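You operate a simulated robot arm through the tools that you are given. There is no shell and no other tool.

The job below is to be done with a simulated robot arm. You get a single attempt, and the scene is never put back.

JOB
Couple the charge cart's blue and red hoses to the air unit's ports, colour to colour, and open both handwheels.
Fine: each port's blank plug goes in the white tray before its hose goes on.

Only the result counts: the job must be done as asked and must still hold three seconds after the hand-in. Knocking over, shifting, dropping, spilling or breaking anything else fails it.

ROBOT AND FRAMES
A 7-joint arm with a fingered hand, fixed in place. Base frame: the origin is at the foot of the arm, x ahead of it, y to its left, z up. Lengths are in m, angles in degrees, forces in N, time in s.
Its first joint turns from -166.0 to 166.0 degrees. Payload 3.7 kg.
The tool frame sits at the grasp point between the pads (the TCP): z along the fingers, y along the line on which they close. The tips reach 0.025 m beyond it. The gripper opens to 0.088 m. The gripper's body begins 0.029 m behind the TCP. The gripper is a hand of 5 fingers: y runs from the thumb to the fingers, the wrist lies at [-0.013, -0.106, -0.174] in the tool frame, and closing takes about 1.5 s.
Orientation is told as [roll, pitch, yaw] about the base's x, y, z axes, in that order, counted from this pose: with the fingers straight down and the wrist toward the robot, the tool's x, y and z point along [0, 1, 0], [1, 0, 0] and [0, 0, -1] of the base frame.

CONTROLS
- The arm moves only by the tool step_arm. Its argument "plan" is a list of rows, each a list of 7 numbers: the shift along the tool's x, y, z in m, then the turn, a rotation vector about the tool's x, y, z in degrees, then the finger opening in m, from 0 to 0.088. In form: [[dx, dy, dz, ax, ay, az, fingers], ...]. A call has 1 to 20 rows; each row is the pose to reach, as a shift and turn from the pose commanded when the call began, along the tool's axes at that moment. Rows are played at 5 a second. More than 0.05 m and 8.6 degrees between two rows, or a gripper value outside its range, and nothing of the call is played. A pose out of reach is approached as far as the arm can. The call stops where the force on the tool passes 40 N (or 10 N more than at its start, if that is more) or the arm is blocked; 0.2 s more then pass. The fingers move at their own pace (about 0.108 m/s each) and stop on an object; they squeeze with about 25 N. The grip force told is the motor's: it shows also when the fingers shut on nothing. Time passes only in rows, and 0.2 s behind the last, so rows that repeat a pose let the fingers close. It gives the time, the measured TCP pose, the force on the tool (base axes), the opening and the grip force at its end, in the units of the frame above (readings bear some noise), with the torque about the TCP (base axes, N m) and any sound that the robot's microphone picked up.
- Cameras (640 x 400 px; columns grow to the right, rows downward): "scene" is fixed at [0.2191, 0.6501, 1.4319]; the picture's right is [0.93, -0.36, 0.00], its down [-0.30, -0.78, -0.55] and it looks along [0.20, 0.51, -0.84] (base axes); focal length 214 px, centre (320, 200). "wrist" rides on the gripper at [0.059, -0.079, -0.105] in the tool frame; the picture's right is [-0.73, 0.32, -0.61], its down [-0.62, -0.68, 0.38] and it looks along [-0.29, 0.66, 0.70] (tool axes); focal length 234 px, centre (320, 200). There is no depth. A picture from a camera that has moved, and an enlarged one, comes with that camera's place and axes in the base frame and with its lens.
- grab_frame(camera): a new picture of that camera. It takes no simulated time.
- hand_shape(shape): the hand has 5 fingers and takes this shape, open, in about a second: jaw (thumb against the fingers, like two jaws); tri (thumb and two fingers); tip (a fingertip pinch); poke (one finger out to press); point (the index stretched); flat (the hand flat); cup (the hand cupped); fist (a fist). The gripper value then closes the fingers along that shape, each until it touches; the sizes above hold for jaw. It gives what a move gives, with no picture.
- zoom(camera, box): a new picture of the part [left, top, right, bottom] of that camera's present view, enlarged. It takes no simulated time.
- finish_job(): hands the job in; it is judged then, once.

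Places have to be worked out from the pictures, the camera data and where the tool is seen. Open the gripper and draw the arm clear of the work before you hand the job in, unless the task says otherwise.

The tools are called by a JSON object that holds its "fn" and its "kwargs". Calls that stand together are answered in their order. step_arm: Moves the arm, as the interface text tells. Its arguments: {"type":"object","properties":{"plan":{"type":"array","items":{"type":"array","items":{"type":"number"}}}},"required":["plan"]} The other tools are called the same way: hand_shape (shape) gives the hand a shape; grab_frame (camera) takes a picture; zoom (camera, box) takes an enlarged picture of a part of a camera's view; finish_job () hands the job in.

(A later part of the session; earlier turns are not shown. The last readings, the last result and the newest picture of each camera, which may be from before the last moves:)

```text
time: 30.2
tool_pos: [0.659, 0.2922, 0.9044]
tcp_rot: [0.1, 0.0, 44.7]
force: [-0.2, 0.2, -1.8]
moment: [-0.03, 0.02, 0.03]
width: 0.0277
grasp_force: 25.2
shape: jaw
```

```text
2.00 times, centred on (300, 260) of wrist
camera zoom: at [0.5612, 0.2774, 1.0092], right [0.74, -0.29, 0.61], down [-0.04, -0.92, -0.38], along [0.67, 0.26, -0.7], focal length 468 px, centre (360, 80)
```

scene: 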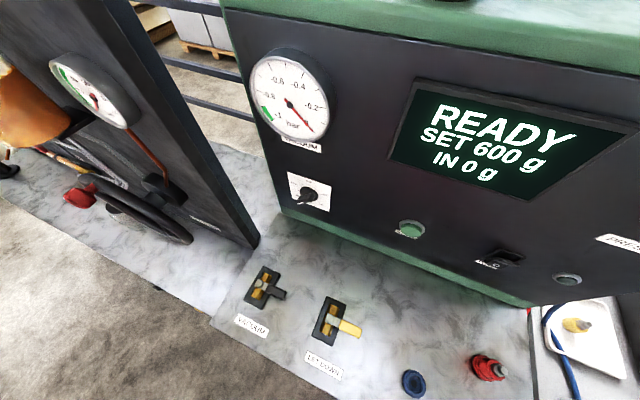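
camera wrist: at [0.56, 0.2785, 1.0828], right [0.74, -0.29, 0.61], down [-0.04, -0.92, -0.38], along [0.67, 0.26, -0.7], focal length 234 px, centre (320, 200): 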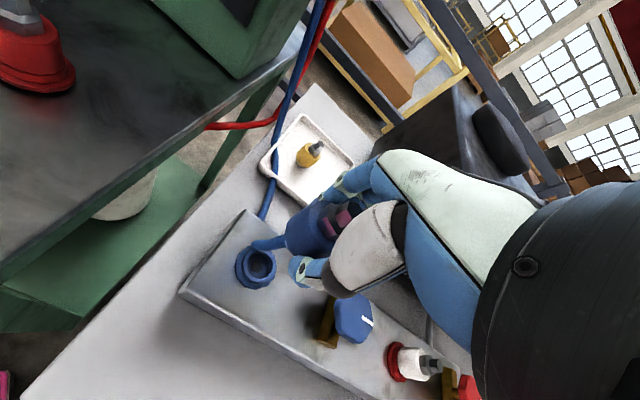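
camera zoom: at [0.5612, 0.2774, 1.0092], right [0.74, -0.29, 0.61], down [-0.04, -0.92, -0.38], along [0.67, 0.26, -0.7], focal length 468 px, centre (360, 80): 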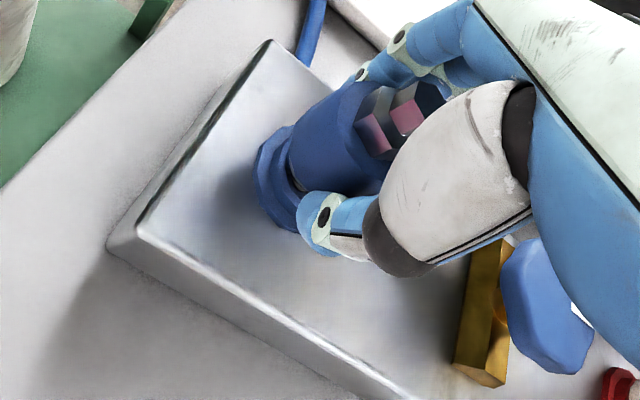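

Still no resistance; continuing in 2 mm steps.

{"fn": "step_arm", "kwargs": {"plan": [[0, 0, 0.002, 0, 0, 0, 0.0], [0, 0, 0.004, 0, 0, 0, 0.0], [0, 0, 0.005, 0, 0, 0, 0.0], [0, 0, 0.006, 0, 0, 0, 0.0]]}}

{"fn": "zoom", "kwargs": {"camera": "wrist", "box": [220, 160, 380, 360]}}

```text
time: 31.2
tool_pos: [0.6596, 0.2932, 0.8983]
tcp_rot: [0.0, -0.1, 44.8]
force: [0.7, 0.0, -1.2]
moment: [0.02, 0.01, -0.03]
width: 0.0277
grasp_force: 24.5
shape: jaw
```

```text
2.00 times, centred on (300, 260) of wrist
camera zoom: at [0.5606, 0.2778, 1.0041], right [0.74, -0.29, 0.61], down [-0.04, -0.92, -0.38], along [0.67, 0.26, -0.7], focal length 468 px, centre (360, 80)
```

zoom: 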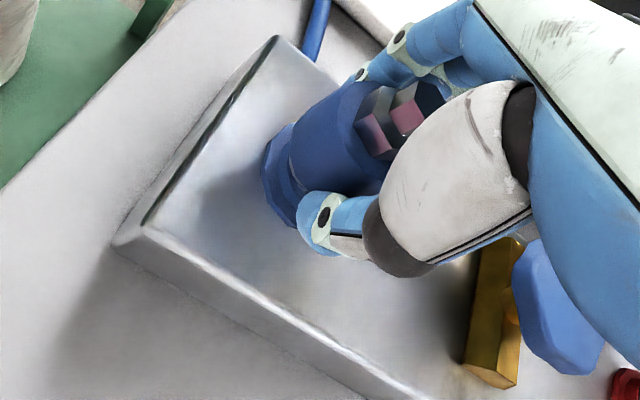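

It nearly looks seated but no reaction yet; a few more millimetres to feel the seat.

{"fn": "step_arm", "kwargs": {"plan": [[0, 0, 0.001, 0, 0, 0, 0.0], [0, 0, 0.002, 0, 0, 0, 0.0], [0, 0, 0.003, 0, 0, 0, 0.0]]}}

```text
time: 32.0
tool_pos: [0.659, 0.2934, 0.8953]
tcp_rot: [0.0, 0.0, 44.9]
force: [-0.3, 0.1, -1.4]
moment: [-0.02, -0.04, -0.01]
width: 0.0282
grasp_force: 25.0
shape: jaw
```

{"fn": "step_arm", "kwargs": {"plan": [[0, 0, 0.001, 0, 0, 0, 0.0], [0, 0, 0.002, 0, 0, 0, 0.0], [0, 0, 0.003, 0, 0, 0, 0.0]]}}

{"fn": "zoom", "kwargs": {"camera": "wrist", "box": [220, 160, 380, 360]}}

```text
time: 32.8
tool_pos: [0.6592, 0.2932, 0.8922]
tcp_rot: [-0.1, 0.0, 44.8]
force: [-0.2, -0.3, -0.9]
moment: [0.01, -0.01, 0.0]
width: 0.0276
grasp_force: 24.5
shape: jaw
```

```text
2.00 times, centred on (300, 260) of wrist
camera zoom: at [0.5615, 0.2783, 0.9975], right [0.74, -0.29, 0.61], down [-0.04, -0.92, -0.38], along [0.67, 0.26, -0.7], focal length 468 px, centre (360, 80)
```

zoom: 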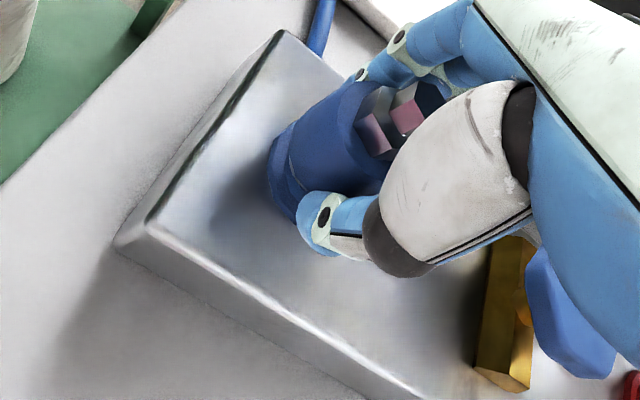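

No reaction yet; I keep going down 1 mm at a time, watching force.

{"fn": "step_arm", "kwargs": {"plan": [[0, 0, 0.001, 0, 0, 0, 0.0], [0, 0, 0.002, 0, 0, 0, 0.0], [0, 0, 0.003, 0, 0, 0, 0.0]]}}

{"fn": "zoom", "kwargs": {"camera": "wrist", "box": [250, 200, 340, 300]}}

```text
time: 33.6
tool_pos: [0.6597, 0.2924, 0.8887]
tcp_rot: [-0.1, 0.0, 44.8]
force: [1.0, -0.2, -0.7]
moment: [-0.01, 0.02, -0.01]
width: 0.0277
grasp_force: 25.1
shape: jaw
```

```text
4.00 times, centred on (295, 250) of wrist
camera zoom: at [0.562, 0.2776, 0.9946], right [0.74, -0.29, 0.61], down [-0.04, -0.92, -0.38], along [0.67, 0.26, -0.7], focal length 937 px, centre (420, 0)
```

zoom: 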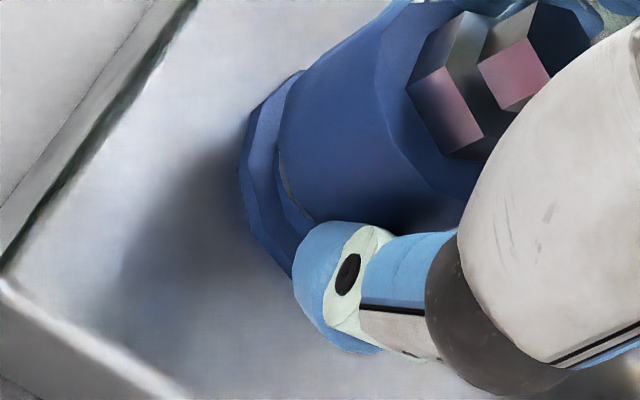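

The body is still not bottoming out. I continue slowly, listening for a click or contact.

{"fn": "step_arm", "kwargs": {"plan": [[0, 0, 0.001, 0, 0, 0, 0.0], [0, 0, 0.002, 0, 0, 0, 0.0], [0, 0, 0.003, 0, 0, 0, 0.0]]}}

{"fn": "zoom", "kwargs": {"camera": "wrist", "box": [250, 200, 340, 300]}}

```text
time: 34.4
tool_pos: [0.6614, 0.2928, 0.8866]
tcp_rot: [0.0, 0.1, 44.9]
force: [0.3, -0.1, 1.4]
moment: [0.05, -0.02, -0.01]
width: 0.028
grasp_force: 24.7
shape: jaw
```

```text
4.00 times, centred on (295, 250) of wrist
camera zoom: at [0.5621, 0.2777, 0.9916], right [0.74, -0.29, 0.61], down [-0.04, -0.92, -0.38], along [0.67, 0.26, -0.7], focal length 937 px, centre (420, 0)
```

zoom: 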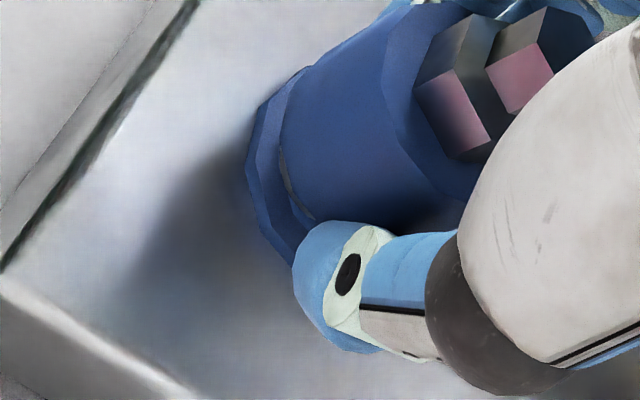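

Contact is beginning (+1.4 N, body now moving with the port). I press a little more.

{"fn": "step_arm", "kwargs": {"plan": [[0, 0, 0.001, 0, 0, 0, 0.0], [0, 0, 0.002, 0, 0, 0, 0.0], [0, 0, 0.003, 0, 0, 0, 0.0]]}}

{"fn": "zoom", "kwargs": {"camera": "wrist", "box": [250, 200, 340, 300]}}

```text
time: 35.2
tool_pos: [0.6587, 0.2919, 0.8836]
tcp_rot: [-0.1, -0.1, 44.7]
force: [2.4, -3.3, 20.4]
moment: [-0.01, -0.12, -0.05]
width: 0.029
grasp_force: 25.1
shape: jaw
```

```text
4.00 times, centred on (295, 250) of wrist
camera zoom: at [0.5612, 0.2777, 0.9891], right [0.74, -0.29, 0.61], down [-0.04, -0.92, -0.39], along [0.67, 0.26, -0.69], focal length 937 px, centre (420, 0)
```

zoom: 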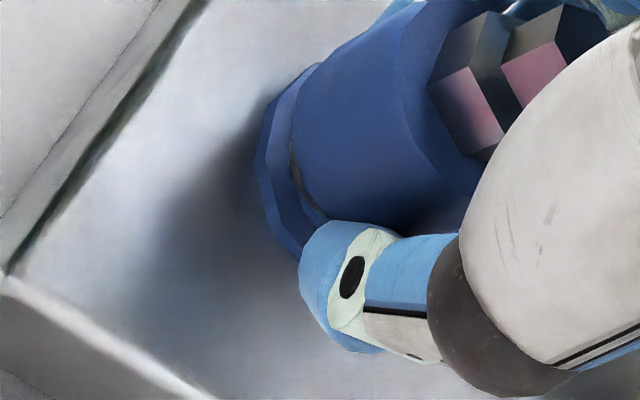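

There is now 20 N of seating reaction. I compare the picture with the parked one.

{"fn": "zoom", "kwargs": {"camera": "wrist", "box": [220, 160, 380, 360]}}

{"fn": "grab_frame", "kwargs": {"camera": "scene"}}

```text
2.00 times, centred on (300, 260) of wrist
camera zoom: at [0.5612, 0.2777, 0.9891], right [0.74, -0.29, 0.61], down [-0.04, -0.92, -0.39], along [0.67, 0.26, -0.69], focal length 468 px, centre (360, 80)
```

zoom: 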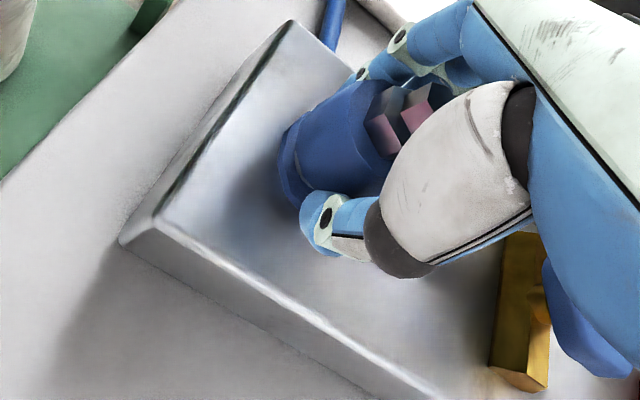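

```text
taken
```

scene: 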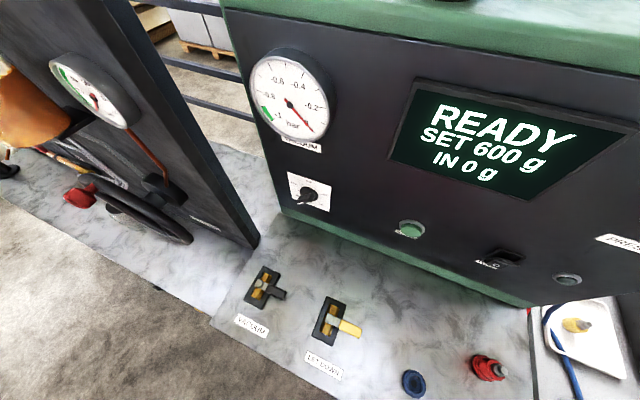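

Geometry seems close to seated. I press slightly harder to see whether it moves or clicks.

{"fn": "step_arm", "kwargs": {"plan": [[0, 0, 0.001, 0, 0, 0, 0.0], [0, 0, 0.002, 0, 0, 0, 0.0]]}}

{"fn": "zoom", "kwargs": {"camera": "wrist", "box": [250, 200, 340, 300]}}

```text
time: 35.8
tool_pos: [0.6597, 0.293, 0.8818]
tcp_rot: [0.1, 0.0, 44.9]
force: [0.7, 0.1, 13.9]
moment: [0.35, -0.14, 0.01]
width: 0.028
grasp_force: 24.8
shape: jaw
```

```text
4.00 times, centred on (295, 250) of wrist
camera zoom: at [0.561, 0.278, 0.9865], right [0.74, -0.29, 0.61], down [-0.04, -0.92, -0.38], along [0.67, 0.26, -0.7], focal length 937 px, centre (420, 0)
```

zoom: 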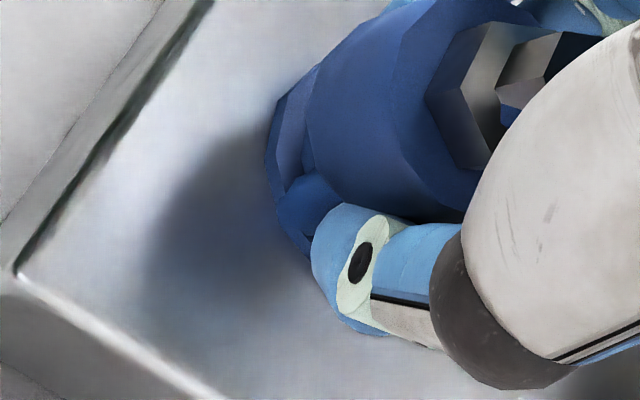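

The coupler slipped and tilted slightly in the hand, so it isn't aligned or it's blocked. I back off upward and look.

{"fn": "step_arm", "kwargs": {"plan": [[0, 0, -0.003, 0, 0, 0, 0.0], [0, 0, -0.006, 0, 0, 0, 0.0], [0, 0, -0.01, 0, 0, 0, 0.0]]}}

{"fn": "zoom", "kwargs": {"camera": "wrist", "box": [220, 160, 380, 360]}}

{"fn": "zoom", "kwargs": {"camera": "wrist", "box": [250, 200, 340, 300]}}

```text
time: 36.6
tool_pos: [0.6586, 0.2938, 0.8906]
tcp_rot: [0.1, 0.0, 44.8]
force: [-0.4, -0.3, -1.1]
moment: [0.02, 0.02, -0.01]
width: 0.0277
grasp_force: 25.5
shape: jaw
```

```text
2.00 times, centred on (300, 260) of wrist
camera zoom: at [0.5613, 0.2781, 0.9963], right [0.74, -0.29, 0.61], down [-0.04, -0.92, -0.38], along [0.67, 0.26, -0.7], focal length 468 px, centre (360, 80)
```

zoom: 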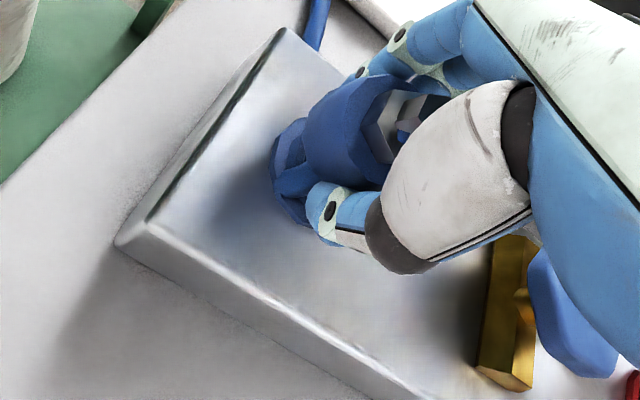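

```text
4.00 times, centred on (295, 250) of wrist
camera zoom: at [0.5613, 0.2781, 0.9963], right [0.74, -0.29, 0.61], down [-0.04, -0.92, -0.38], along [0.67, 0.26, -0.7], focal length 937 px, centre (420, 0)
```

zoom: 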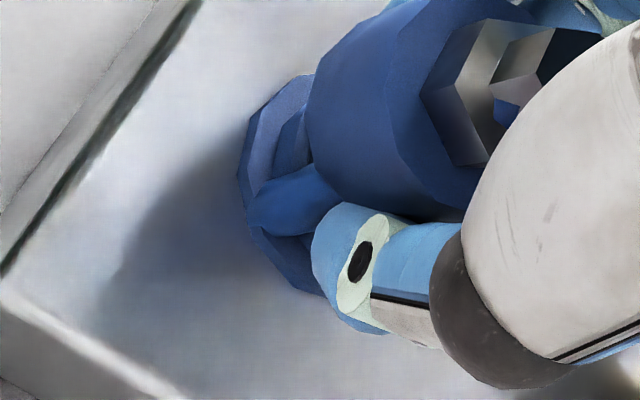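

The coupler is now tilted in the grip. I lift it clear to judge its pose.

{"fn": "step_arm", "kwargs": {"plan": [[0, 0, -0.02, 0, 0, 0, 0.0], [0, 0, -0.05, 0, 0, 0, 0.0], [0, 0, -0.09, 0, 0, 0, 0.0], [0, 0, -0.12, 0, 0, 0, 0.0]]}}

{"fn": "zoom", "kwargs": {"camera": "wrist", "box": [180, 160, 380, 360]}}

{"fn": "zoom", "kwargs": {"camera": "wrist", "box": [270, 200, 360, 280]}}

```text
time: 37.6
tool_pos: [0.6602, 0.2927, 1.0101]
tcp_rot: [0.0, 0.1, 44.8]
force: [-0.7, 0.5, -1.8]
moment: [-0.02, 0.0, 0.0]
width: 0.0281
grasp_force: 25.0
shape: jaw
```

```text
2.00 times, centred on (280, 260) of wrist
camera zoom: at [0.5619, 0.2785, 1.1164], right [0.74, -0.29, 0.61], down [-0.04, -0.92, -0.38], along [0.67, 0.26, -0.7], focal length 468 px, centre (400, 80)
```

zoom: 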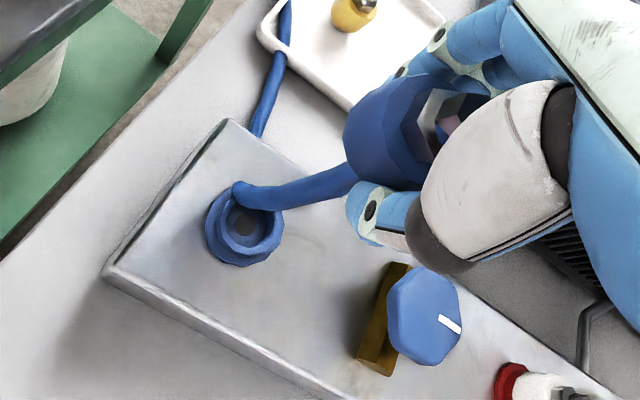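

```text
5.00 times, centred on (315, 240) of wrist
camera zoom: at [0.5619, 0.2785, 1.1164], right [0.74, -0.29, 0.61], down [-0.04, -0.92, -0.38], along [0.67, 0.26, -0.7], focal length 1171 px, centre (345, 0)
```

zoom: 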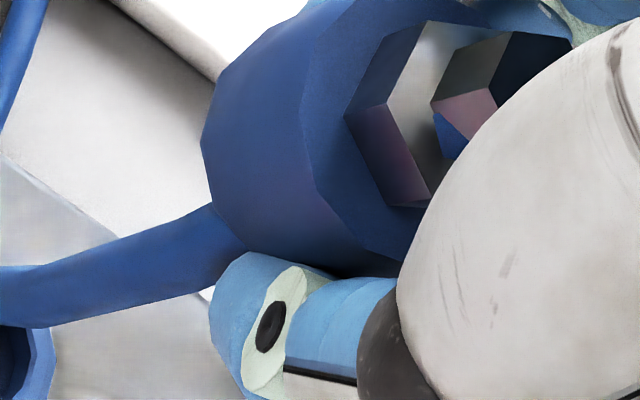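

The contact may have been my fingertips on the port flange, since I grip low, plus a slight tilt. Before re-seating, I carry the coupler over the deck into the fixed camera's view to judge its tilt and how it sits in the hand.

{"fn": "step_arm", "kwargs": {"plan": [[0.044, 0.001, -0.02, 0, 0, 0, 0.0], [0.088, 0.003, -0.03, 0, 0, 0, 0.0], [0.132, 0.004, -0.03, 0, 0, 0, 0.0], [0.176, 0.005, -0.03, 0, 0, 0, 0.0], [0.22, 0.007, -0.03, 0, 0, 0, 0.0], [0.264, 0.008, -0.03, 0, 0, 0, 0.0], [0.308, 0.01, -0.02, 0, 0, 0, 0.0], [0.352, 0.011, -0.0, 0, 0, 0, 0.0], [0.352, 0.011, -0.0, 0, 0, 0, 0.0]]}}

{"fn": "zoom", "kwargs": {"camera": "scene", "box": [380, 290, 540, 400]}}

{"fn": "grab_frame", "kwargs": {"camera": "wrist"}}

```text
time: 39.6
tool_pos: [0.417, 0.5516, 1.0097]
tcp_rot: [0.1, 0.0, 44.8]
force: [-0.6, 0.4, -0.8]
moment: [0.0, 0.03, 0.02]
width: 0.028
grasp_force: 24.6
shape: jaw
```

```text
3.64 times, centred on (460, 345) of scene
camera zoom: at [0.2191, 0.6501, 1.4319], right [0.93, -0.36, 0.0], down [-0.3, -0.78, -0.55], along [0.2, 0.51, -0.84], focal length 780 px, centre (-189, -327)
```

zoom: 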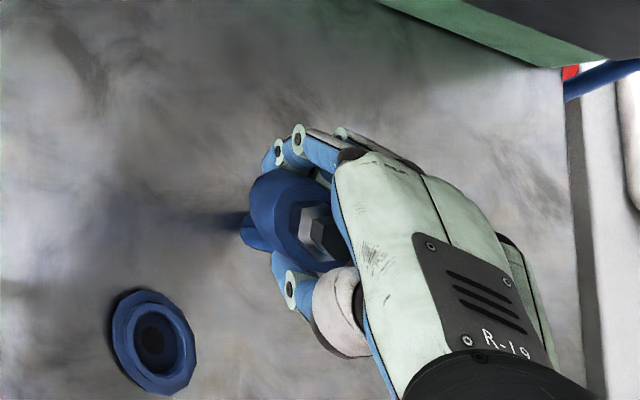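

```text
taken
camera wrist: at [0.3193, 0.5371, 1.1155], right [0.74, -0.29, 0.61], down [-0.04, -0.92, -0.38], along [0.67, 0.26, -0.7], focal length 234 px, centre (320, 200)
```

wrist: 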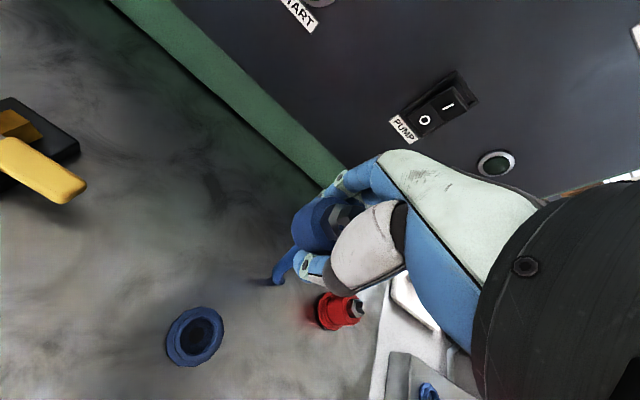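

I zoom tighter on the coupler in the hand.

{"fn": "zoom", "kwargs": {"camera": "scene", "box": [430, 325, 490, 375]}}

{"fn": "zoom", "kwargs": {"camera": "wrist", "box": [255, 180, 375, 300]}}

{"fn": "zoom", "kwargs": {"camera": "wrist", "box": [140, 280, 260, 380]}}

```text
8.00 times, centred on (460, 350) of scene
camera zoom: at [0.2191, 0.6501, 1.4319], right [0.93, -0.36, 0.0], down [-0.3, -0.78, -0.55], along [0.2, 0.51, -0.84], focal length 1716 px, centre (-800, -1000)
```

zoom: 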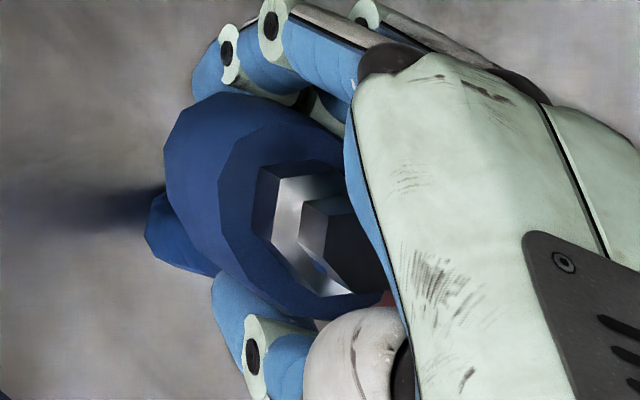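

```text
3.33 times, centred on (315, 240) of wrist
camera zoom: at [0.3193, 0.5371, 1.1155], right [0.74, -0.29, 0.61], down [-0.04, -0.92, -0.38], along [0.67, 0.26, -0.7], focal length 781 px, centre (337, 67)
```

zoom: 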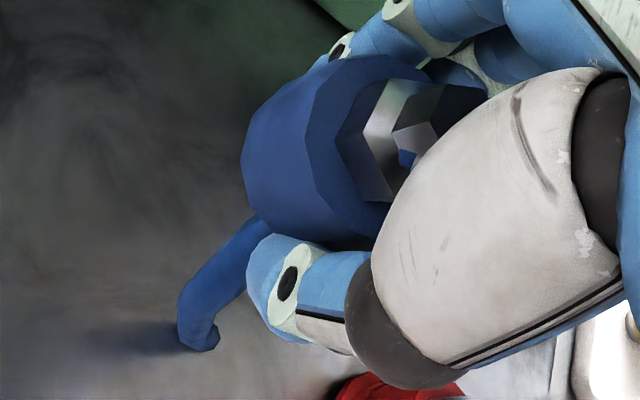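

```text
4.00 times, centred on (200, 330) of wrist
camera zoom: at [0.3193, 0.5371, 1.1155], right [0.74, -0.29, 0.61], down [-0.04, -0.92, -0.38], along [0.67, 0.26, -0.7], focal length 937 px, centre (800, -320)
```

zoom: 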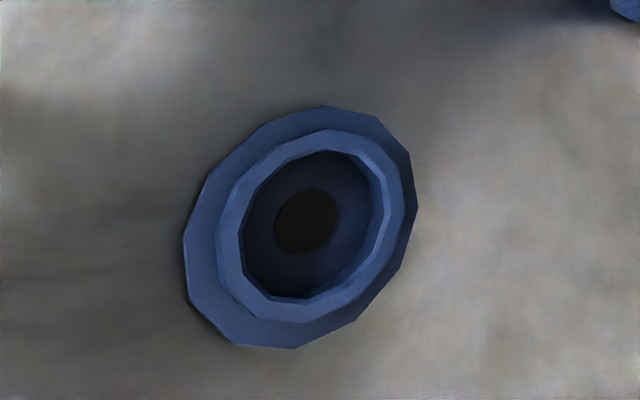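

The deck stub is a socket (ring with a bore) that the coupler body sits inside, so the port is a peg-in-socket fit. The coupler now tilts about 4° in the hand. I return over the blue port with a −4° counter-rotation about tool y.

{"fn": "step_arm", "kwargs": {"plan": [[0, 0, -0.03, 0, -1, 0, 0.0], [-0.044, -0.001, -0.03, 0, -2, 0, 0.0], [-0.088, -0.003, -0.03, 0, -3, 0, 0.0], [-0.132, -0.004, -0.03, 0, -4, 0, 0.0], [-0.176, -0.006, -0.03, 0, -4, 0, 0.0], [-0.22, -0.007, -0.03, 0, -4, 0, 0.0], [-0.264, -0.009, -0.03, 0, -4, 0, 0.0], [-0.308, -0.01, -0.03, 0, -4, 0, 0.0], [-0.355, -0.011, -0.02, 0, -4, 0, 0.0], [-0.355, -0.011, 0.02, 0, -4, 0, 0.0], [-0.355, -0.011, 0.06, 0, -4, 0, 0.0], [-0.355, -0.011, 0.085, 0, -4, 0, 0.0], [-0.355, -0.011, 0.1, 0, -4, 0, 0.0], [-0.355, -0.011, 0.1, 0, -4, 0, 0.0]]}}

{"fn": "zoom", "kwargs": {"camera": "wrist", "box": [220, 160, 380, 360]}}

{"fn": "zoom", "kwargs": {"camera": "wrist", "box": [250, 200, 340, 300]}}

```text
time: 42.6
tool_pos: [0.6606, 0.2906, 0.9108]
tcp_rot: [-4.0, 0.0, 44.8]
force: [-0.3, 0.9, -1.4]
moment: [0.02, 0.01, 0.04]
width: 0.028
grasp_force: 24.8
shape: jaw
```

```text
2.00 times, centred on (300, 260) of wrist
camera zoom: at [0.558, 0.2813, 1.0117], right [0.71, -0.26, 0.66], down [-0.03, -0.94, -0.34], along [0.7, 0.22, -0.67], focal length 468 px, centre (360, 80)
```

zoom: 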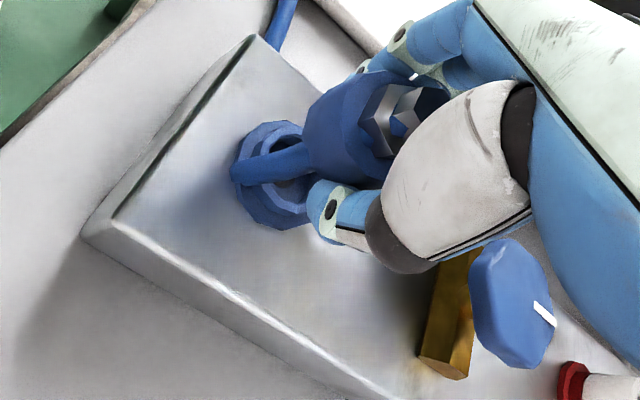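

```text
4.00 times, centred on (295, 250) of wrist
camera zoom: at [0.558, 0.2813, 1.0117], right [0.71, -0.26, 0.66], down [-0.03, -0.94, -0.34], along [0.7, 0.22, -0.67], focal length 937 px, centre (420, 0)
```

zoom: 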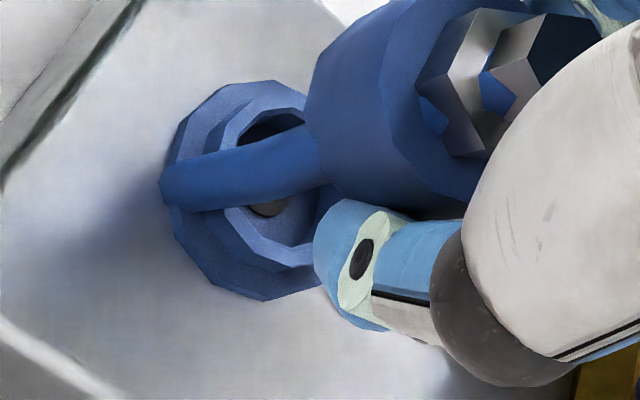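

Measurements from both cameras agree that the coupler sits about 6 mm toward tool +x and 2 mm toward +y of the grasp point, and upright with the hand level. I level the hand again and offset it so the coupler is over the port axis.

{"fn": "step_arm", "kwargs": {"plan": [[0, 0, -0.01, 0, 1, 0, 0.0], [-0.002, -0.001, -0.01, 0, 3, 0, 0.0], [-0.0035, -0.002, -0.01, 0, 4, 0, 0.0], [-0.0035, -0.002, -0.01, 0, 4, 0, 0.0]]}}

{"fn": "zoom", "kwargs": {"camera": "wrist", "box": [250, 200, 340, 300]}}

{"fn": "zoom", "kwargs": {"camera": "wrist", "box": [220, 160, 380, 360]}}

```text
time: 43.6
tool_pos: [0.6615, 0.2881, 0.921]
tcp_rot: [0.0, -0.1, 44.9]
force: [-0.6, 0.6, -1.0]
moment: [0.0, 0.02, 0.0]
width: 0.0279
grasp_force: 24.6
shape: jaw
```

```text
4.00 times, centred on (295, 250) of wrist
camera zoom: at [0.5639, 0.2726, 1.0264], right [0.74, -0.29, 0.61], down [-0.04, -0.92, -0.38], along [0.67, 0.26, -0.7], focal length 937 px, centre (420, 0)
```

zoom: 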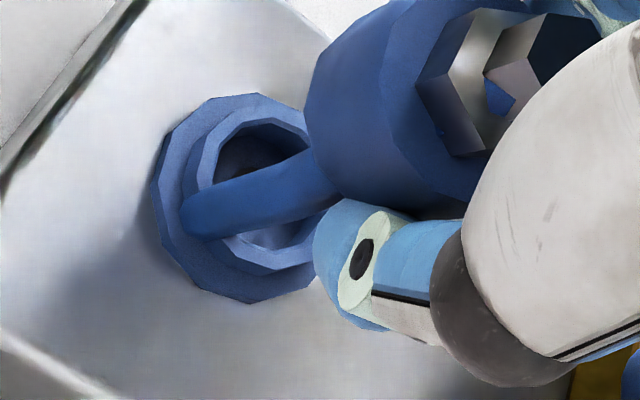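

```text
2.00 times, centred on (300, 260) of wrist
camera zoom: at [0.5639, 0.2726, 1.0264], right [0.74, -0.29, 0.61], down [-0.04, -0.92, -0.38], along [0.67, 0.26, -0.7], focal length 468 px, centre (360, 80)
```

zoom: 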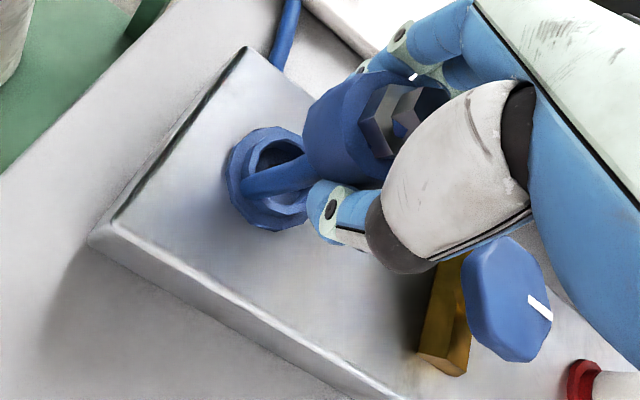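

The coupler and port now line up within about 2 mm. I lower again, slowly, feeling for the seat.

{"fn": "step_arm", "kwargs": {"plan": [[0, -0.001, 0.01, 0, 0, 0, 0.0], [0, -0.001, 0.02, 0, 0, 0, 0.0], [0, -0.001, 0.026, 0, 0, 0, 0.0], [0, -0.001, 0.03, 0, 0, 0, 0.0]]}}

{"fn": "zoom", "kwargs": {"camera": "wrist", "box": [250, 200, 340, 300]}}

```text
time: 44.6
tool_pos: [0.6628, 0.2869, 0.8911]
tcp_rot: [0.1, 0.1, 44.9]
force: [0.4, -0.7, -0.5]
moment: [0.0, 0.01, 0.01]
width: 0.0279
grasp_force: 25.1
shape: jaw
```

```text
4.00 times, centred on (295, 250) of wrist
camera zoom: at [0.5635, 0.2718, 0.9963], right [0.74, -0.29, 0.61], down [-0.04, -0.92, -0.38], along [0.67, 0.26, -0.7], focal length 937 px, centre (420, 0)
```

zoom: 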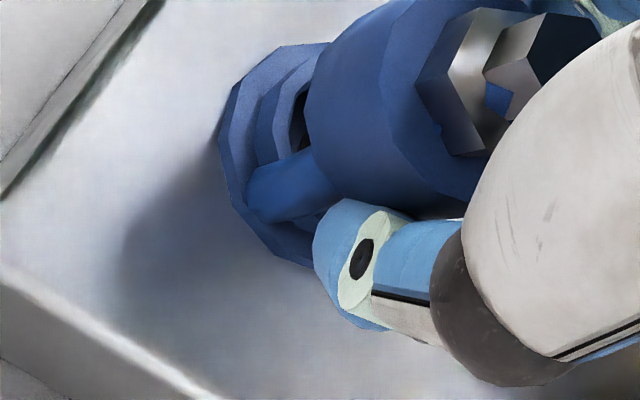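

By comparing with the parked picture, the coupler is now concentric with the port ring to within about 1–2 mm, but it has slid up in the hand. My fingertips would touch the flange before it seats. I lower until the tips nearly touch, then open slightly so it settles on the port guided by the fingers.

{"fn": "step_arm", "kwargs": {"plan": [[0, 0, 0.002, 0, 0, 0, 0.0], [0, 0, 0.004, 0, 0, 0, 0.0], [0, 0, 0.005, 0, 0, 0, 0.0], [0, 0, 0.006, 0, 0, 0, 0.0]]}}

{"fn": "zoom", "kwargs": {"camera": "wrist", "box": [250, 200, 340, 300]}}

```text
time: 45.6
tool_pos: [0.6613, 0.2866, 0.8853]
tcp_rot: [0.1, 0.0, 44.9]
force: [-0.5, 0.3, -1.7]
moment: [0.0, -0.02, 0.0]
width: 0.0277
grasp_force: 25.2
shape: jaw
```

```text
4.00 times, centred on (295, 250) of wrist
camera zoom: at [0.5626, 0.2716, 0.9901], right [0.74, -0.29, 0.61], down [-0.04, -0.92, -0.38], along [0.67, 0.26, -0.7], focal length 937 px, centre (420, 0)
```

zoom: 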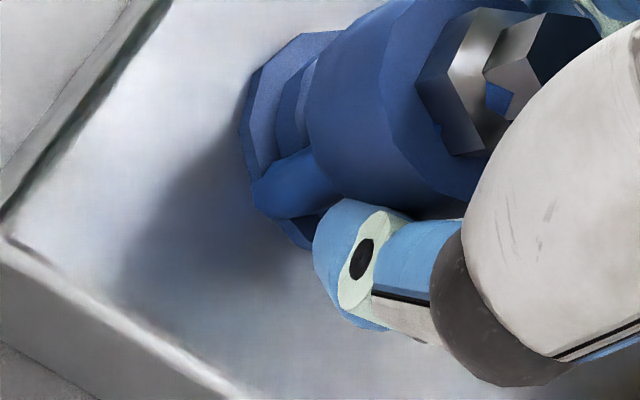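

No contact yet, so fingertips are still clear. Continue 1 mm at a time.

{"fn": "step_arm", "kwargs": {"plan": [[0, 0, 0.001, 0, 0, 0, 0.0], [0, 0, 0.002, 0, 0, 0, 0.0], [0, 0, 0.003, 0, 0, 0, 0.0]]}}

{"fn": "zoom", "kwargs": {"camera": "wrist", "box": [250, 200, 340, 300]}}

```text
time: 46.4
tool_pos: [0.6617, 0.2854, 0.8814]
tcp_rot: [0.0, 0.0, 44.8]
force: [0.0, -0.2, -1.2]
moment: [0.01, 0.02, 0.0]
width: 0.0277
grasp_force: 25.1
shape: jaw
```

```text
4.00 times, centred on (295, 250) of wrist
camera zoom: at [0.5633, 0.271, 0.9871], right [0.74, -0.29, 0.61], down [-0.04, -0.92, -0.38], along [0.67, 0.26, -0.7], focal length 937 px, centre (420, 0)
```

zoom: 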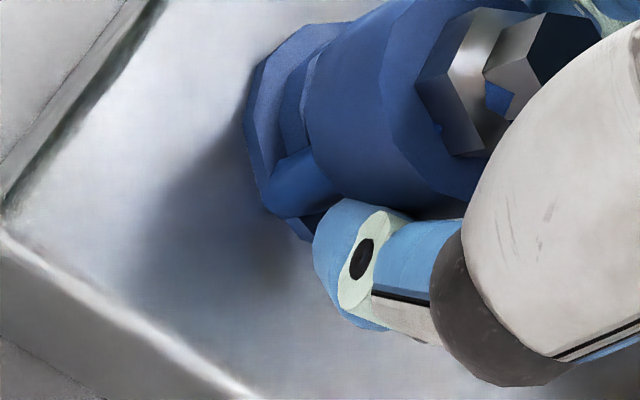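

Still free, and the ring-to-body spacing is near the seated value. Another 2 mm in small steps.

{"fn": "step_arm", "kwargs": {"plan": [[0, 0, 0.001, 0, 0, 0, 0.0], [0, 0, 0.002, 0, 0, 0, 0.0]]}}

{"fn": "zoom", "kwargs": {"camera": "wrist", "box": [250, 200, 340, 300]}}

```text
time: 47.0
tool_pos: [0.6608, 0.2866, 0.8806]
tcp_rot: [0.1, -0.1, 44.9]
force: [0.3, -1.6, 5.6]
moment: [0.0, -0.01, 0.03]
width: 0.0279
grasp_force: 24.9
shape: jaw
```

```text
4.00 times, centred on (295, 250) of wrist
camera zoom: at [0.5634, 0.2715, 0.9857], right [0.74, -0.29, 0.61], down [-0.04, -0.92, -0.38], along [0.67, 0.26, -0.69], focal length 937 px, centre (420, 0)
```

zoom: 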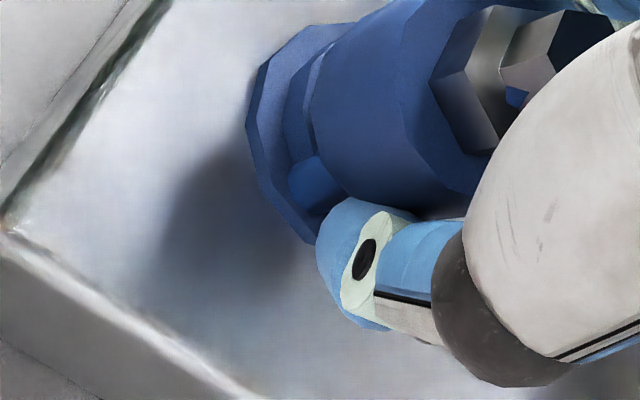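

Contact at about 5–7 N with the coupler resting on the ring. I ease the fingers open a little so it can settle.

{"fn": "step_arm", "kwargs": {"plan": [[0, 0, -0.001, 0, 0, 0, 0.028], [0, 0, -0.001, 0, 0, 0, 0.031], [0, 0, -0.001, 0, 0, 0, 0.034], [0, 0, -0.001, 0, 0, 0, 0.037], [0, 0, -0.001, 0, 0, 0, 0.037]]}}

{"fn": "zoom", "kwargs": {"camera": "wrist", "box": [250, 200, 340, 300]}}

```text
time: 48.2
tool_pos: [0.6619, 0.2868, 0.8808]
tcp_rot: [-0.1, 0.0, 44.8]
force: [-0.1, 0.2, -0.4]
moment: [0.03, -0.02, -0.03]
width: 0.0366
grasp_force: 0.0
shape: jaw
```

```text
4.00 times, centred on (295, 250) of wrist
camera zoom: at [0.5633, 0.2718, 0.9865], right [0.74, -0.29, 0.61], down [-0.04, -0.92, -0.38], along [0.67, 0.26, -0.7], focal length 937 px, centre (420, 0)
```

zoom: 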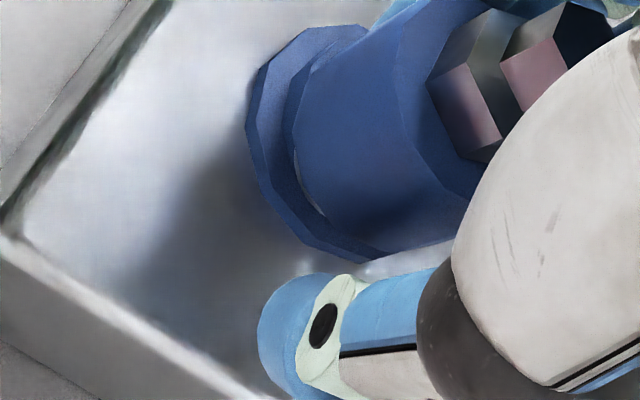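

It settled upright onto the port. I open fully, rise and inspect.

{"fn": "step_arm", "kwargs": {"plan": [[0, 0, 0, 0, 0, 0, 0.05], [0, 0, 0, 0, 0, 0, 0.07], [0, 0, 0, 0, 0, 0, 0.0875], [0, 0, 0, 0, 0, 0, 0.0875], [0, 0, -0.02, 0, 0, 0, 0.0875], [0, 0, -0.05, 0, 0, 0, 0.0875], [0, 0, -0.09, 0, 0, 0, 0.0875], [0, 0, -0.12, 0, 0, 0, 0.0875]]}}

{"fn": "zoom", "kwargs": {"camera": "wrist", "box": [180, 180, 340, 340]}}

{"fn": "zoom", "kwargs": {"camera": "wrist", "box": [220, 230, 300, 300]}}

```text
time: 50.0
tool_pos: [0.6591, 0.2852, 1.0006]
tcp_rot: [0.0, 0.1, 44.8]
force: [0.8, 0.1, -0.5]
moment: [0.01, 0.0, 0.02]
width: 0.0871
grasp_force: 0.1
shape: jaw
```

```text
2.50 times, centred on (260, 260) of wrist
camera zoom: at [0.562, 0.2696, 1.1064], right [0.74, -0.29, 0.61], down [-0.04, -0.92, -0.38], along [0.67, 0.26, -0.7], focal length 585 px, centre (470, 50)
```

zoom: 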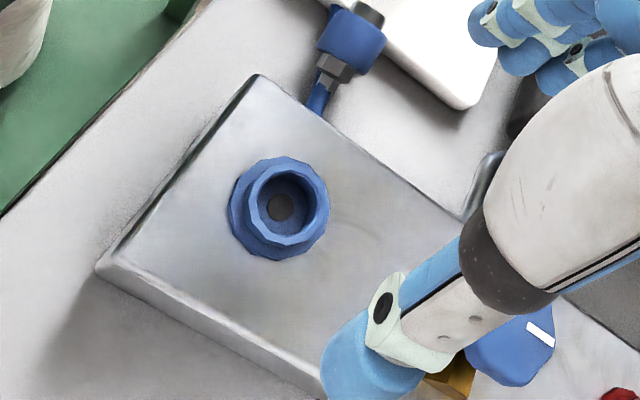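

```text
5.71 times, centred on (260, 265) of wrist
camera zoom: at [0.562, 0.2696, 1.1064], right [0.74, -0.29, 0.61], down [-0.04, -0.92, -0.38], along [0.67, 0.26, -0.7], focal length 1338 px, centre (663, -171)
```

zoom: 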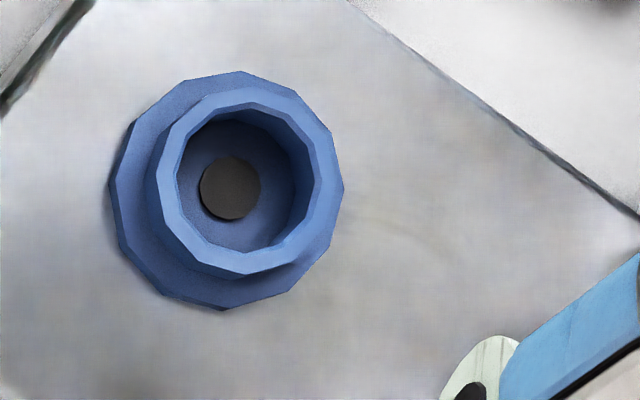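

The coupler did not stay: it has tipped off behind the manifold, nut toward the manifold, hose attached to the nut end. I look closely at how it lies.

{"fn": "zoom", "kwargs": {"camera": "wrist", "box": [230, 130, 370, 230]}}

{"fn": "grab_frame", "kwargs": {"camera": "wrist"}}

{"fn": "zoom", "kwargs": {"camera": "scene", "box": [520, 280, 640, 400]}}

```text
4.00 times, centred on (300, 180) of wrist
camera zoom: at [0.562, 0.2696, 1.1064], right [0.74, -0.29, 0.61], down [-0.04, -0.92, -0.38], along [0.67, 0.26, -0.7], focal length 937 px, centre (400, 280)
```

zoom: 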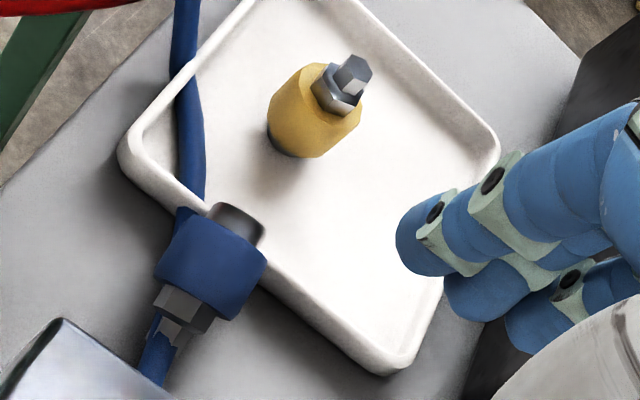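

```text
taken
camera wrist: at [0.562, 0.2696, 1.1064], right [0.74, -0.29, 0.61], down [-0.04, -0.92, -0.38], along [0.67, 0.26, -0.7], focal length 234 px, centre (320, 200)
```

wrist: 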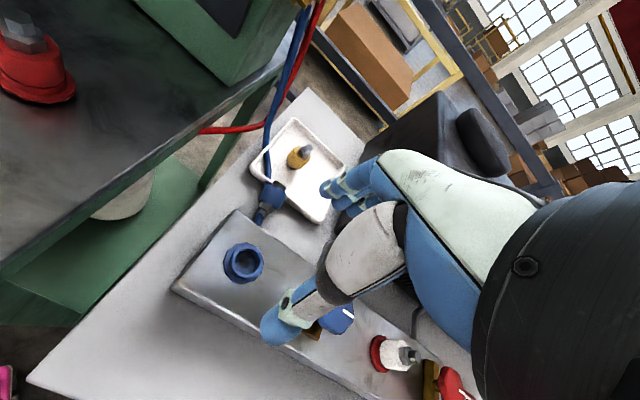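

```text
3.33 times, centred on (580, 340) of scene
camera zoom: at [0.2191, 0.6501, 1.4319], right [0.93, -0.36, 0.0], down [-0.3, -0.78, -0.55], along [0.2, 0.51, -0.84], focal length 715 px, centre (-547, -267)
```

zoom: 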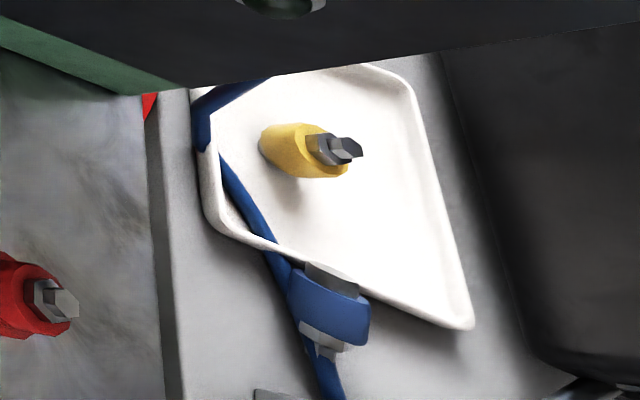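

The blue coupler has a spigot under its body and its hose leaves from the nut end; it now lies between manifold and tray. I will recover it later. First I do the red side to learn the exact seating, using image matching between the parked socket and the port. I move above the red port's white plug.

{"fn": "step_arm", "kwargs": {"plan": [[0, 0, -0.02, 0, 0, 0, 0.0875], [-0.04, 0.001, -0.02, 0, 0, 0, 0.0875], [-0.08, 0.003, -0.02, 0, 0, 0, 0.0875], [-0.12, 0.004, -0.02, 0, 0, 0, 0.0875], [-0.16, 0.006, -0.02, 0, 0, 0, 0.0875], [-0.2, 0.007, -0.01, 0, 0, 0, 0.0875], [-0.223, 0.008, 0, 0, 0, 0, 0.0875], [-0.223, 0.008, 0, 0, 0, 0, 0.0875]]}}

{"fn": "grab_frame", "kwargs": {"camera": "wrist"}}

{"fn": "zoom", "kwargs": {"camera": "wrist", "box": [180, 180, 340, 340]}}

```text
time: 51.8
tool_pos: [0.8232, 0.1345, 0.9985]
tcp_rot: [0.0, 0.1, 44.8]
force: [-0.7, -0.1, -0.6]
moment: [-0.02, 0.01, -0.03]
width: 0.0872
grasp_force: 0.0
shape: jaw
```

```text
taken
camera wrist: at [0.7254, 0.1207, 1.1039], right [0.74, -0.29, 0.61], down [-0.04, -0.92, -0.38], along [0.67, 0.26, -0.7], focal length 234 px, centre (320, 200)
```

wrist: 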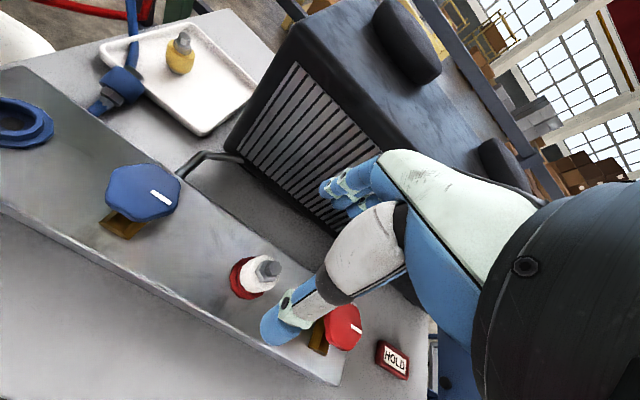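

```text
2.50 times, centred on (260, 260) of wrist
camera zoom: at [0.7254, 0.1207, 1.1039], right [0.74, -0.29, 0.61], down [-0.04, -0.92, -0.38], along [0.67, 0.26, -0.7], focal length 585 px, centre (470, 50)
```

zoom: 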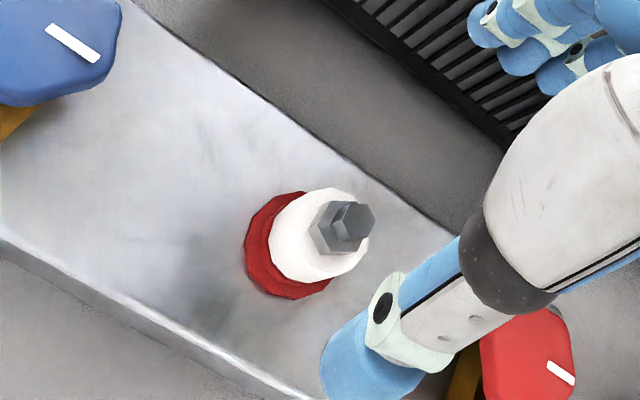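

The white plug is about 6 mm off the grasp point toward −x/−y of the tool; I correct and descend with the hand open.

{"fn": "step_arm", "kwargs": {"plan": [[-0.006, -0.003, 0.0, 0, 0, 0, 0.0875], [-0.006, -0.003, 0.03, 0, 0, 0, 0.0875], [-0.006, -0.003, 0.06, 0, 0, 0, 0.0875], [-0.006, -0.003, 0.085, 0, 0, 0, 0.0875], [-0.006, -0.003, 0.1, 0, 0, 0, 0.0875]]}}

{"fn": "zoom", "kwargs": {"camera": "wrist", "box": [220, 160, 380, 360]}}

```text
time: 53.0
tool_pos: [0.8267, 0.1261, 0.9011]
tcp_rot: [0.0, 0.1, 44.7]
force: [-0.3, 0.1, 0.6]
moment: [-0.01, -0.05, -0.04]
width: 0.0874
grasp_force: 0.1
shape: jaw
```

```text
2.00 times, centred on (300, 260) of wrist
camera zoom: at [0.7296, 0.1117, 1.0062], right [0.74, -0.29, 0.61], down [-0.04, -0.92, -0.38], along [0.67, 0.26, -0.7], focal length 468 px, centre (360, 80)
```

zoom: 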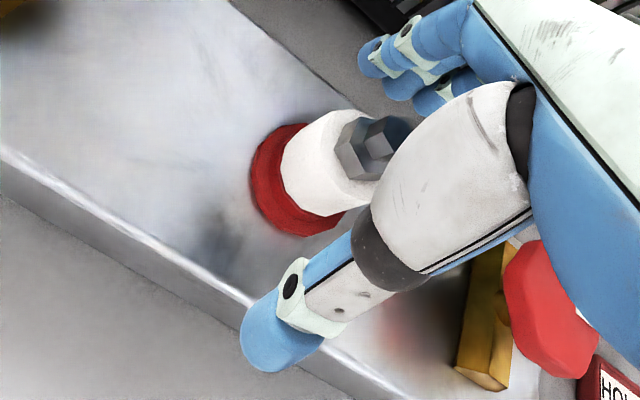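

Well positioned, as with the first plug. I close the hand.

{"fn": "step_arm", "kwargs": {"plan": [[0, 0, 0, 0, 0, 0, 0.06], [0, 0, 0, 0, 0, 0, 0.03], [0, 0, 0, 0, 0, 0, 0.0], [0, 0, 0, 0, 0, 0, 0.0], [0, 0, 0, 0, 0, 0, 0.0], [0, 0, 0, 0, 0, 0, 0.0], [0, 0, 0, 0, 0, 0, 0.0], [0, 0, 0, 0, 0, 0, 0.0]]}}

{"fn": "zoom", "kwargs": {"camera": "wrist", "box": [220, 160, 380, 360]}}

```text
time: 54.8
tool_pos: [0.8276, 0.1259, 0.901]
tcp_rot: [0.0, 0.0, 44.8]
force: [-5.7, -2.5, 0.0]
moment: [0.0, 0.05, 0.02]
width: 0.0273
grasp_force: 25.0
shape: jaw
```

```text
2.00 times, centred on (300, 260) of wrist
camera zoom: at [0.7294, 0.1116, 1.0062], right [0.74, -0.29, 0.61], down [-0.04, -0.92, -0.38], along [0.67, 0.26, -0.7], focal length 468 px, centre (360, 80)
```

zoom: 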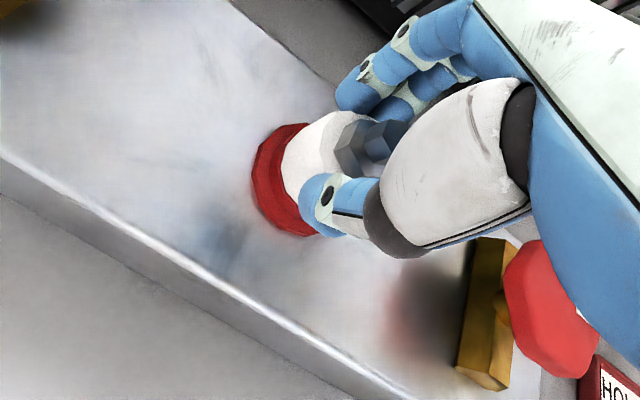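

Gripped. I lift it straight out and carry it sideways first (to stay clear of the air unit), then back over the right part of the tray.

{"fn": "step_arm", "kwargs": {"plan": [[0, 0, -0.005, 0, 0, 0, 0.0], [0, 0, -0.015, 0, 0, 0, 0.0], [0, 0, -0.045, 0, 0, 0, 0.0], [0, 0, -0.08, 0, 0, 0, 0.0], [0, 0, -0.12, 0, 0, 0, 0.0]]}}

{"fn": "grab_frame", "kwargs": {"camera": "wrist"}}

{"fn": "zoom", "kwargs": {"camera": "wrist", "box": [200, 220, 280, 300]}}

```text
time: 56.0
tool_pos: [0.8267, 0.1259, 1.0215]
tcp_rot: [0.0, 0.0, 44.7]
force: [0.4, -0.1, -0.4]
moment: [-0.03, 0.01, 0.02]
width: 0.0185
grasp_force: 25.2
shape: jaw
```

```text
taken
camera wrist: at [0.7288, 0.1115, 1.1279], right [0.74, -0.29, 0.61], down [-0.04, -0.92, -0.38], along [0.67, 0.26, -0.7], focal length 234 px, centre (320, 200)
```

wrist: 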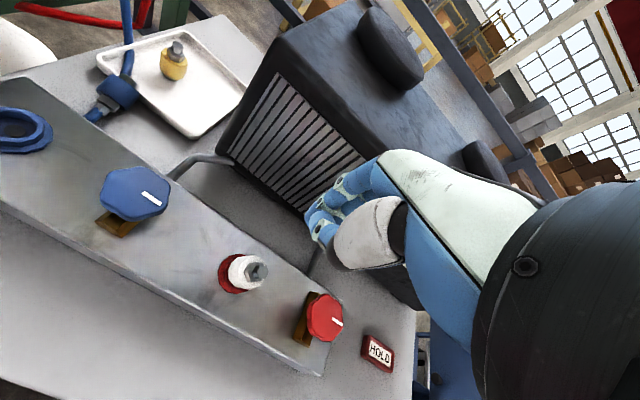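

```text
5.00 times, centred on (240, 260) of wrist
camera zoom: at [0.7288, 0.1115, 1.1279], right [0.74, -0.29, 0.61], down [-0.04, -0.92, -0.38], along [0.67, 0.26, -0.7], focal length 1171 px, centre (720, -100)
```

zoom: 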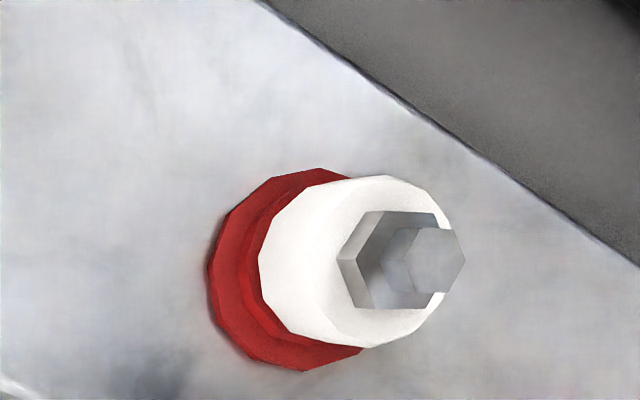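

The plug stayed in its port: the fingers slipped off. I open, go back down, and grip about 8 mm lower on the body, then lift gently while reading the force.

{"fn": "step_arm", "kwargs": {"plan": [[0, 0, 0, 0, 0, 0, 0.04], [0, 0, 0, 0, 0, 0, 0.0875], [-0.002, -0.001, 0.03, 0, 0, 0, 0.0875], [-0.002, -0.001, 0.06, 0, 0, 0, 0.0875], [-0.002, -0.001, 0.09, 0, 0, 0, 0.0875], [-0.002, -0.001, 0.115, 0, 0, 0, 0.0875], [-0.002, -0.001, 0.128, 0, 0, 0, 0.0875]]}}

{"fn": "zoom", "kwargs": {"camera": "wrist", "box": [220, 160, 380, 360]}}

```text
time: 57.6
tool_pos: [0.8273, 0.1261, 0.8928]
tcp_rot: [0.0, -0.1, 44.9]
force: [-0.6, -0.6, -0.2]
moment: [-0.03, -0.05, 0.02]
width: 0.0872
grasp_force: 0.0
shape: jaw
```

```text
2.00 times, centred on (300, 260) of wrist
camera zoom: at [0.7287, 0.1113, 0.9985], right [0.74, -0.29, 0.61], down [-0.04, -0.92, -0.38], along [0.67, 0.26, -0.7], focal length 468 px, centre (360, 80)
```

zoom: 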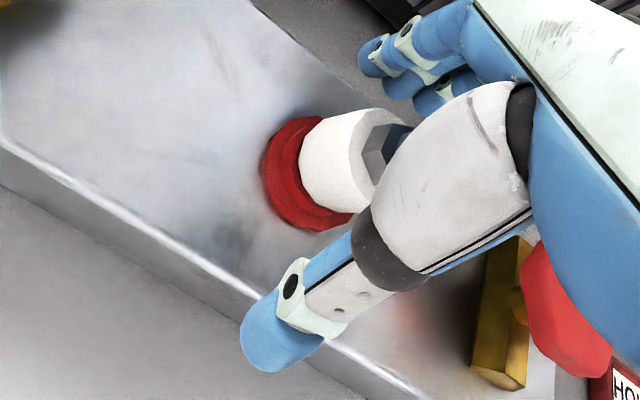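

{"fn": "step_arm", "kwargs": {"plan": [[0, 0, 0, 0, 0, 0, 0.06], [0, 0, 0, 0, 0, 0, 0.03], [0, 0, 0, 0, 0, 0, 0.0], [0, 0, 0, 0, 0, 0, 0.0], [0, 0, 0, 0, 0, 0, 0.0], [0, 0, 0, 0, 0, 0, 0.0], [0, 0, 0, 0, 0, 0, 0.0], [0, 0, 0, 0, 0, 0, 0.0], [0, 0, -0.002, 0, 0, 0, 0.0], [0, 0, -0.004, 0, 0, 0, 0.0]]}}

{"fn": "zoom", "kwargs": {"camera": "wrist", "box": [220, 160, 380, 360]}}

```text
time: 59.8
tool_pos: [0.8273, 0.1247, 0.8976]
tcp_rot: [0.0, 0.0, 44.8]
force: [-0.6, -0.2, -0.8]
moment: [0.02, 0.01, 0.01]
width: 0.0261
grasp_force: 25.2
shape: jaw
```

```text
2.00 times, centred on (300, 260) of wrist
camera zoom: at [0.729, 0.1104, 1.0035], right [0.74, -0.29, 0.61], down [-0.04, -0.92, -0.38], along [0.67, 0.26, -0.7], focal length 468 px, centre (360, 80)
```

zoom: 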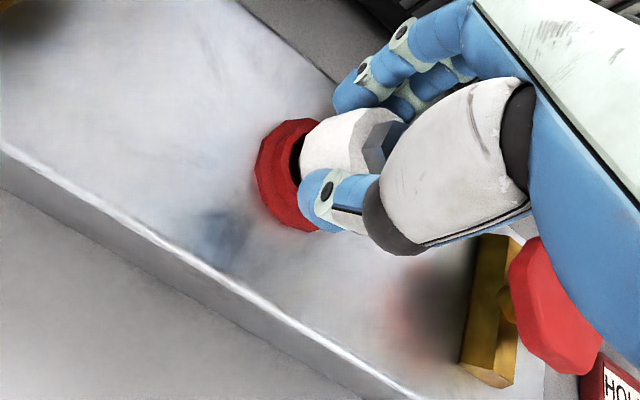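

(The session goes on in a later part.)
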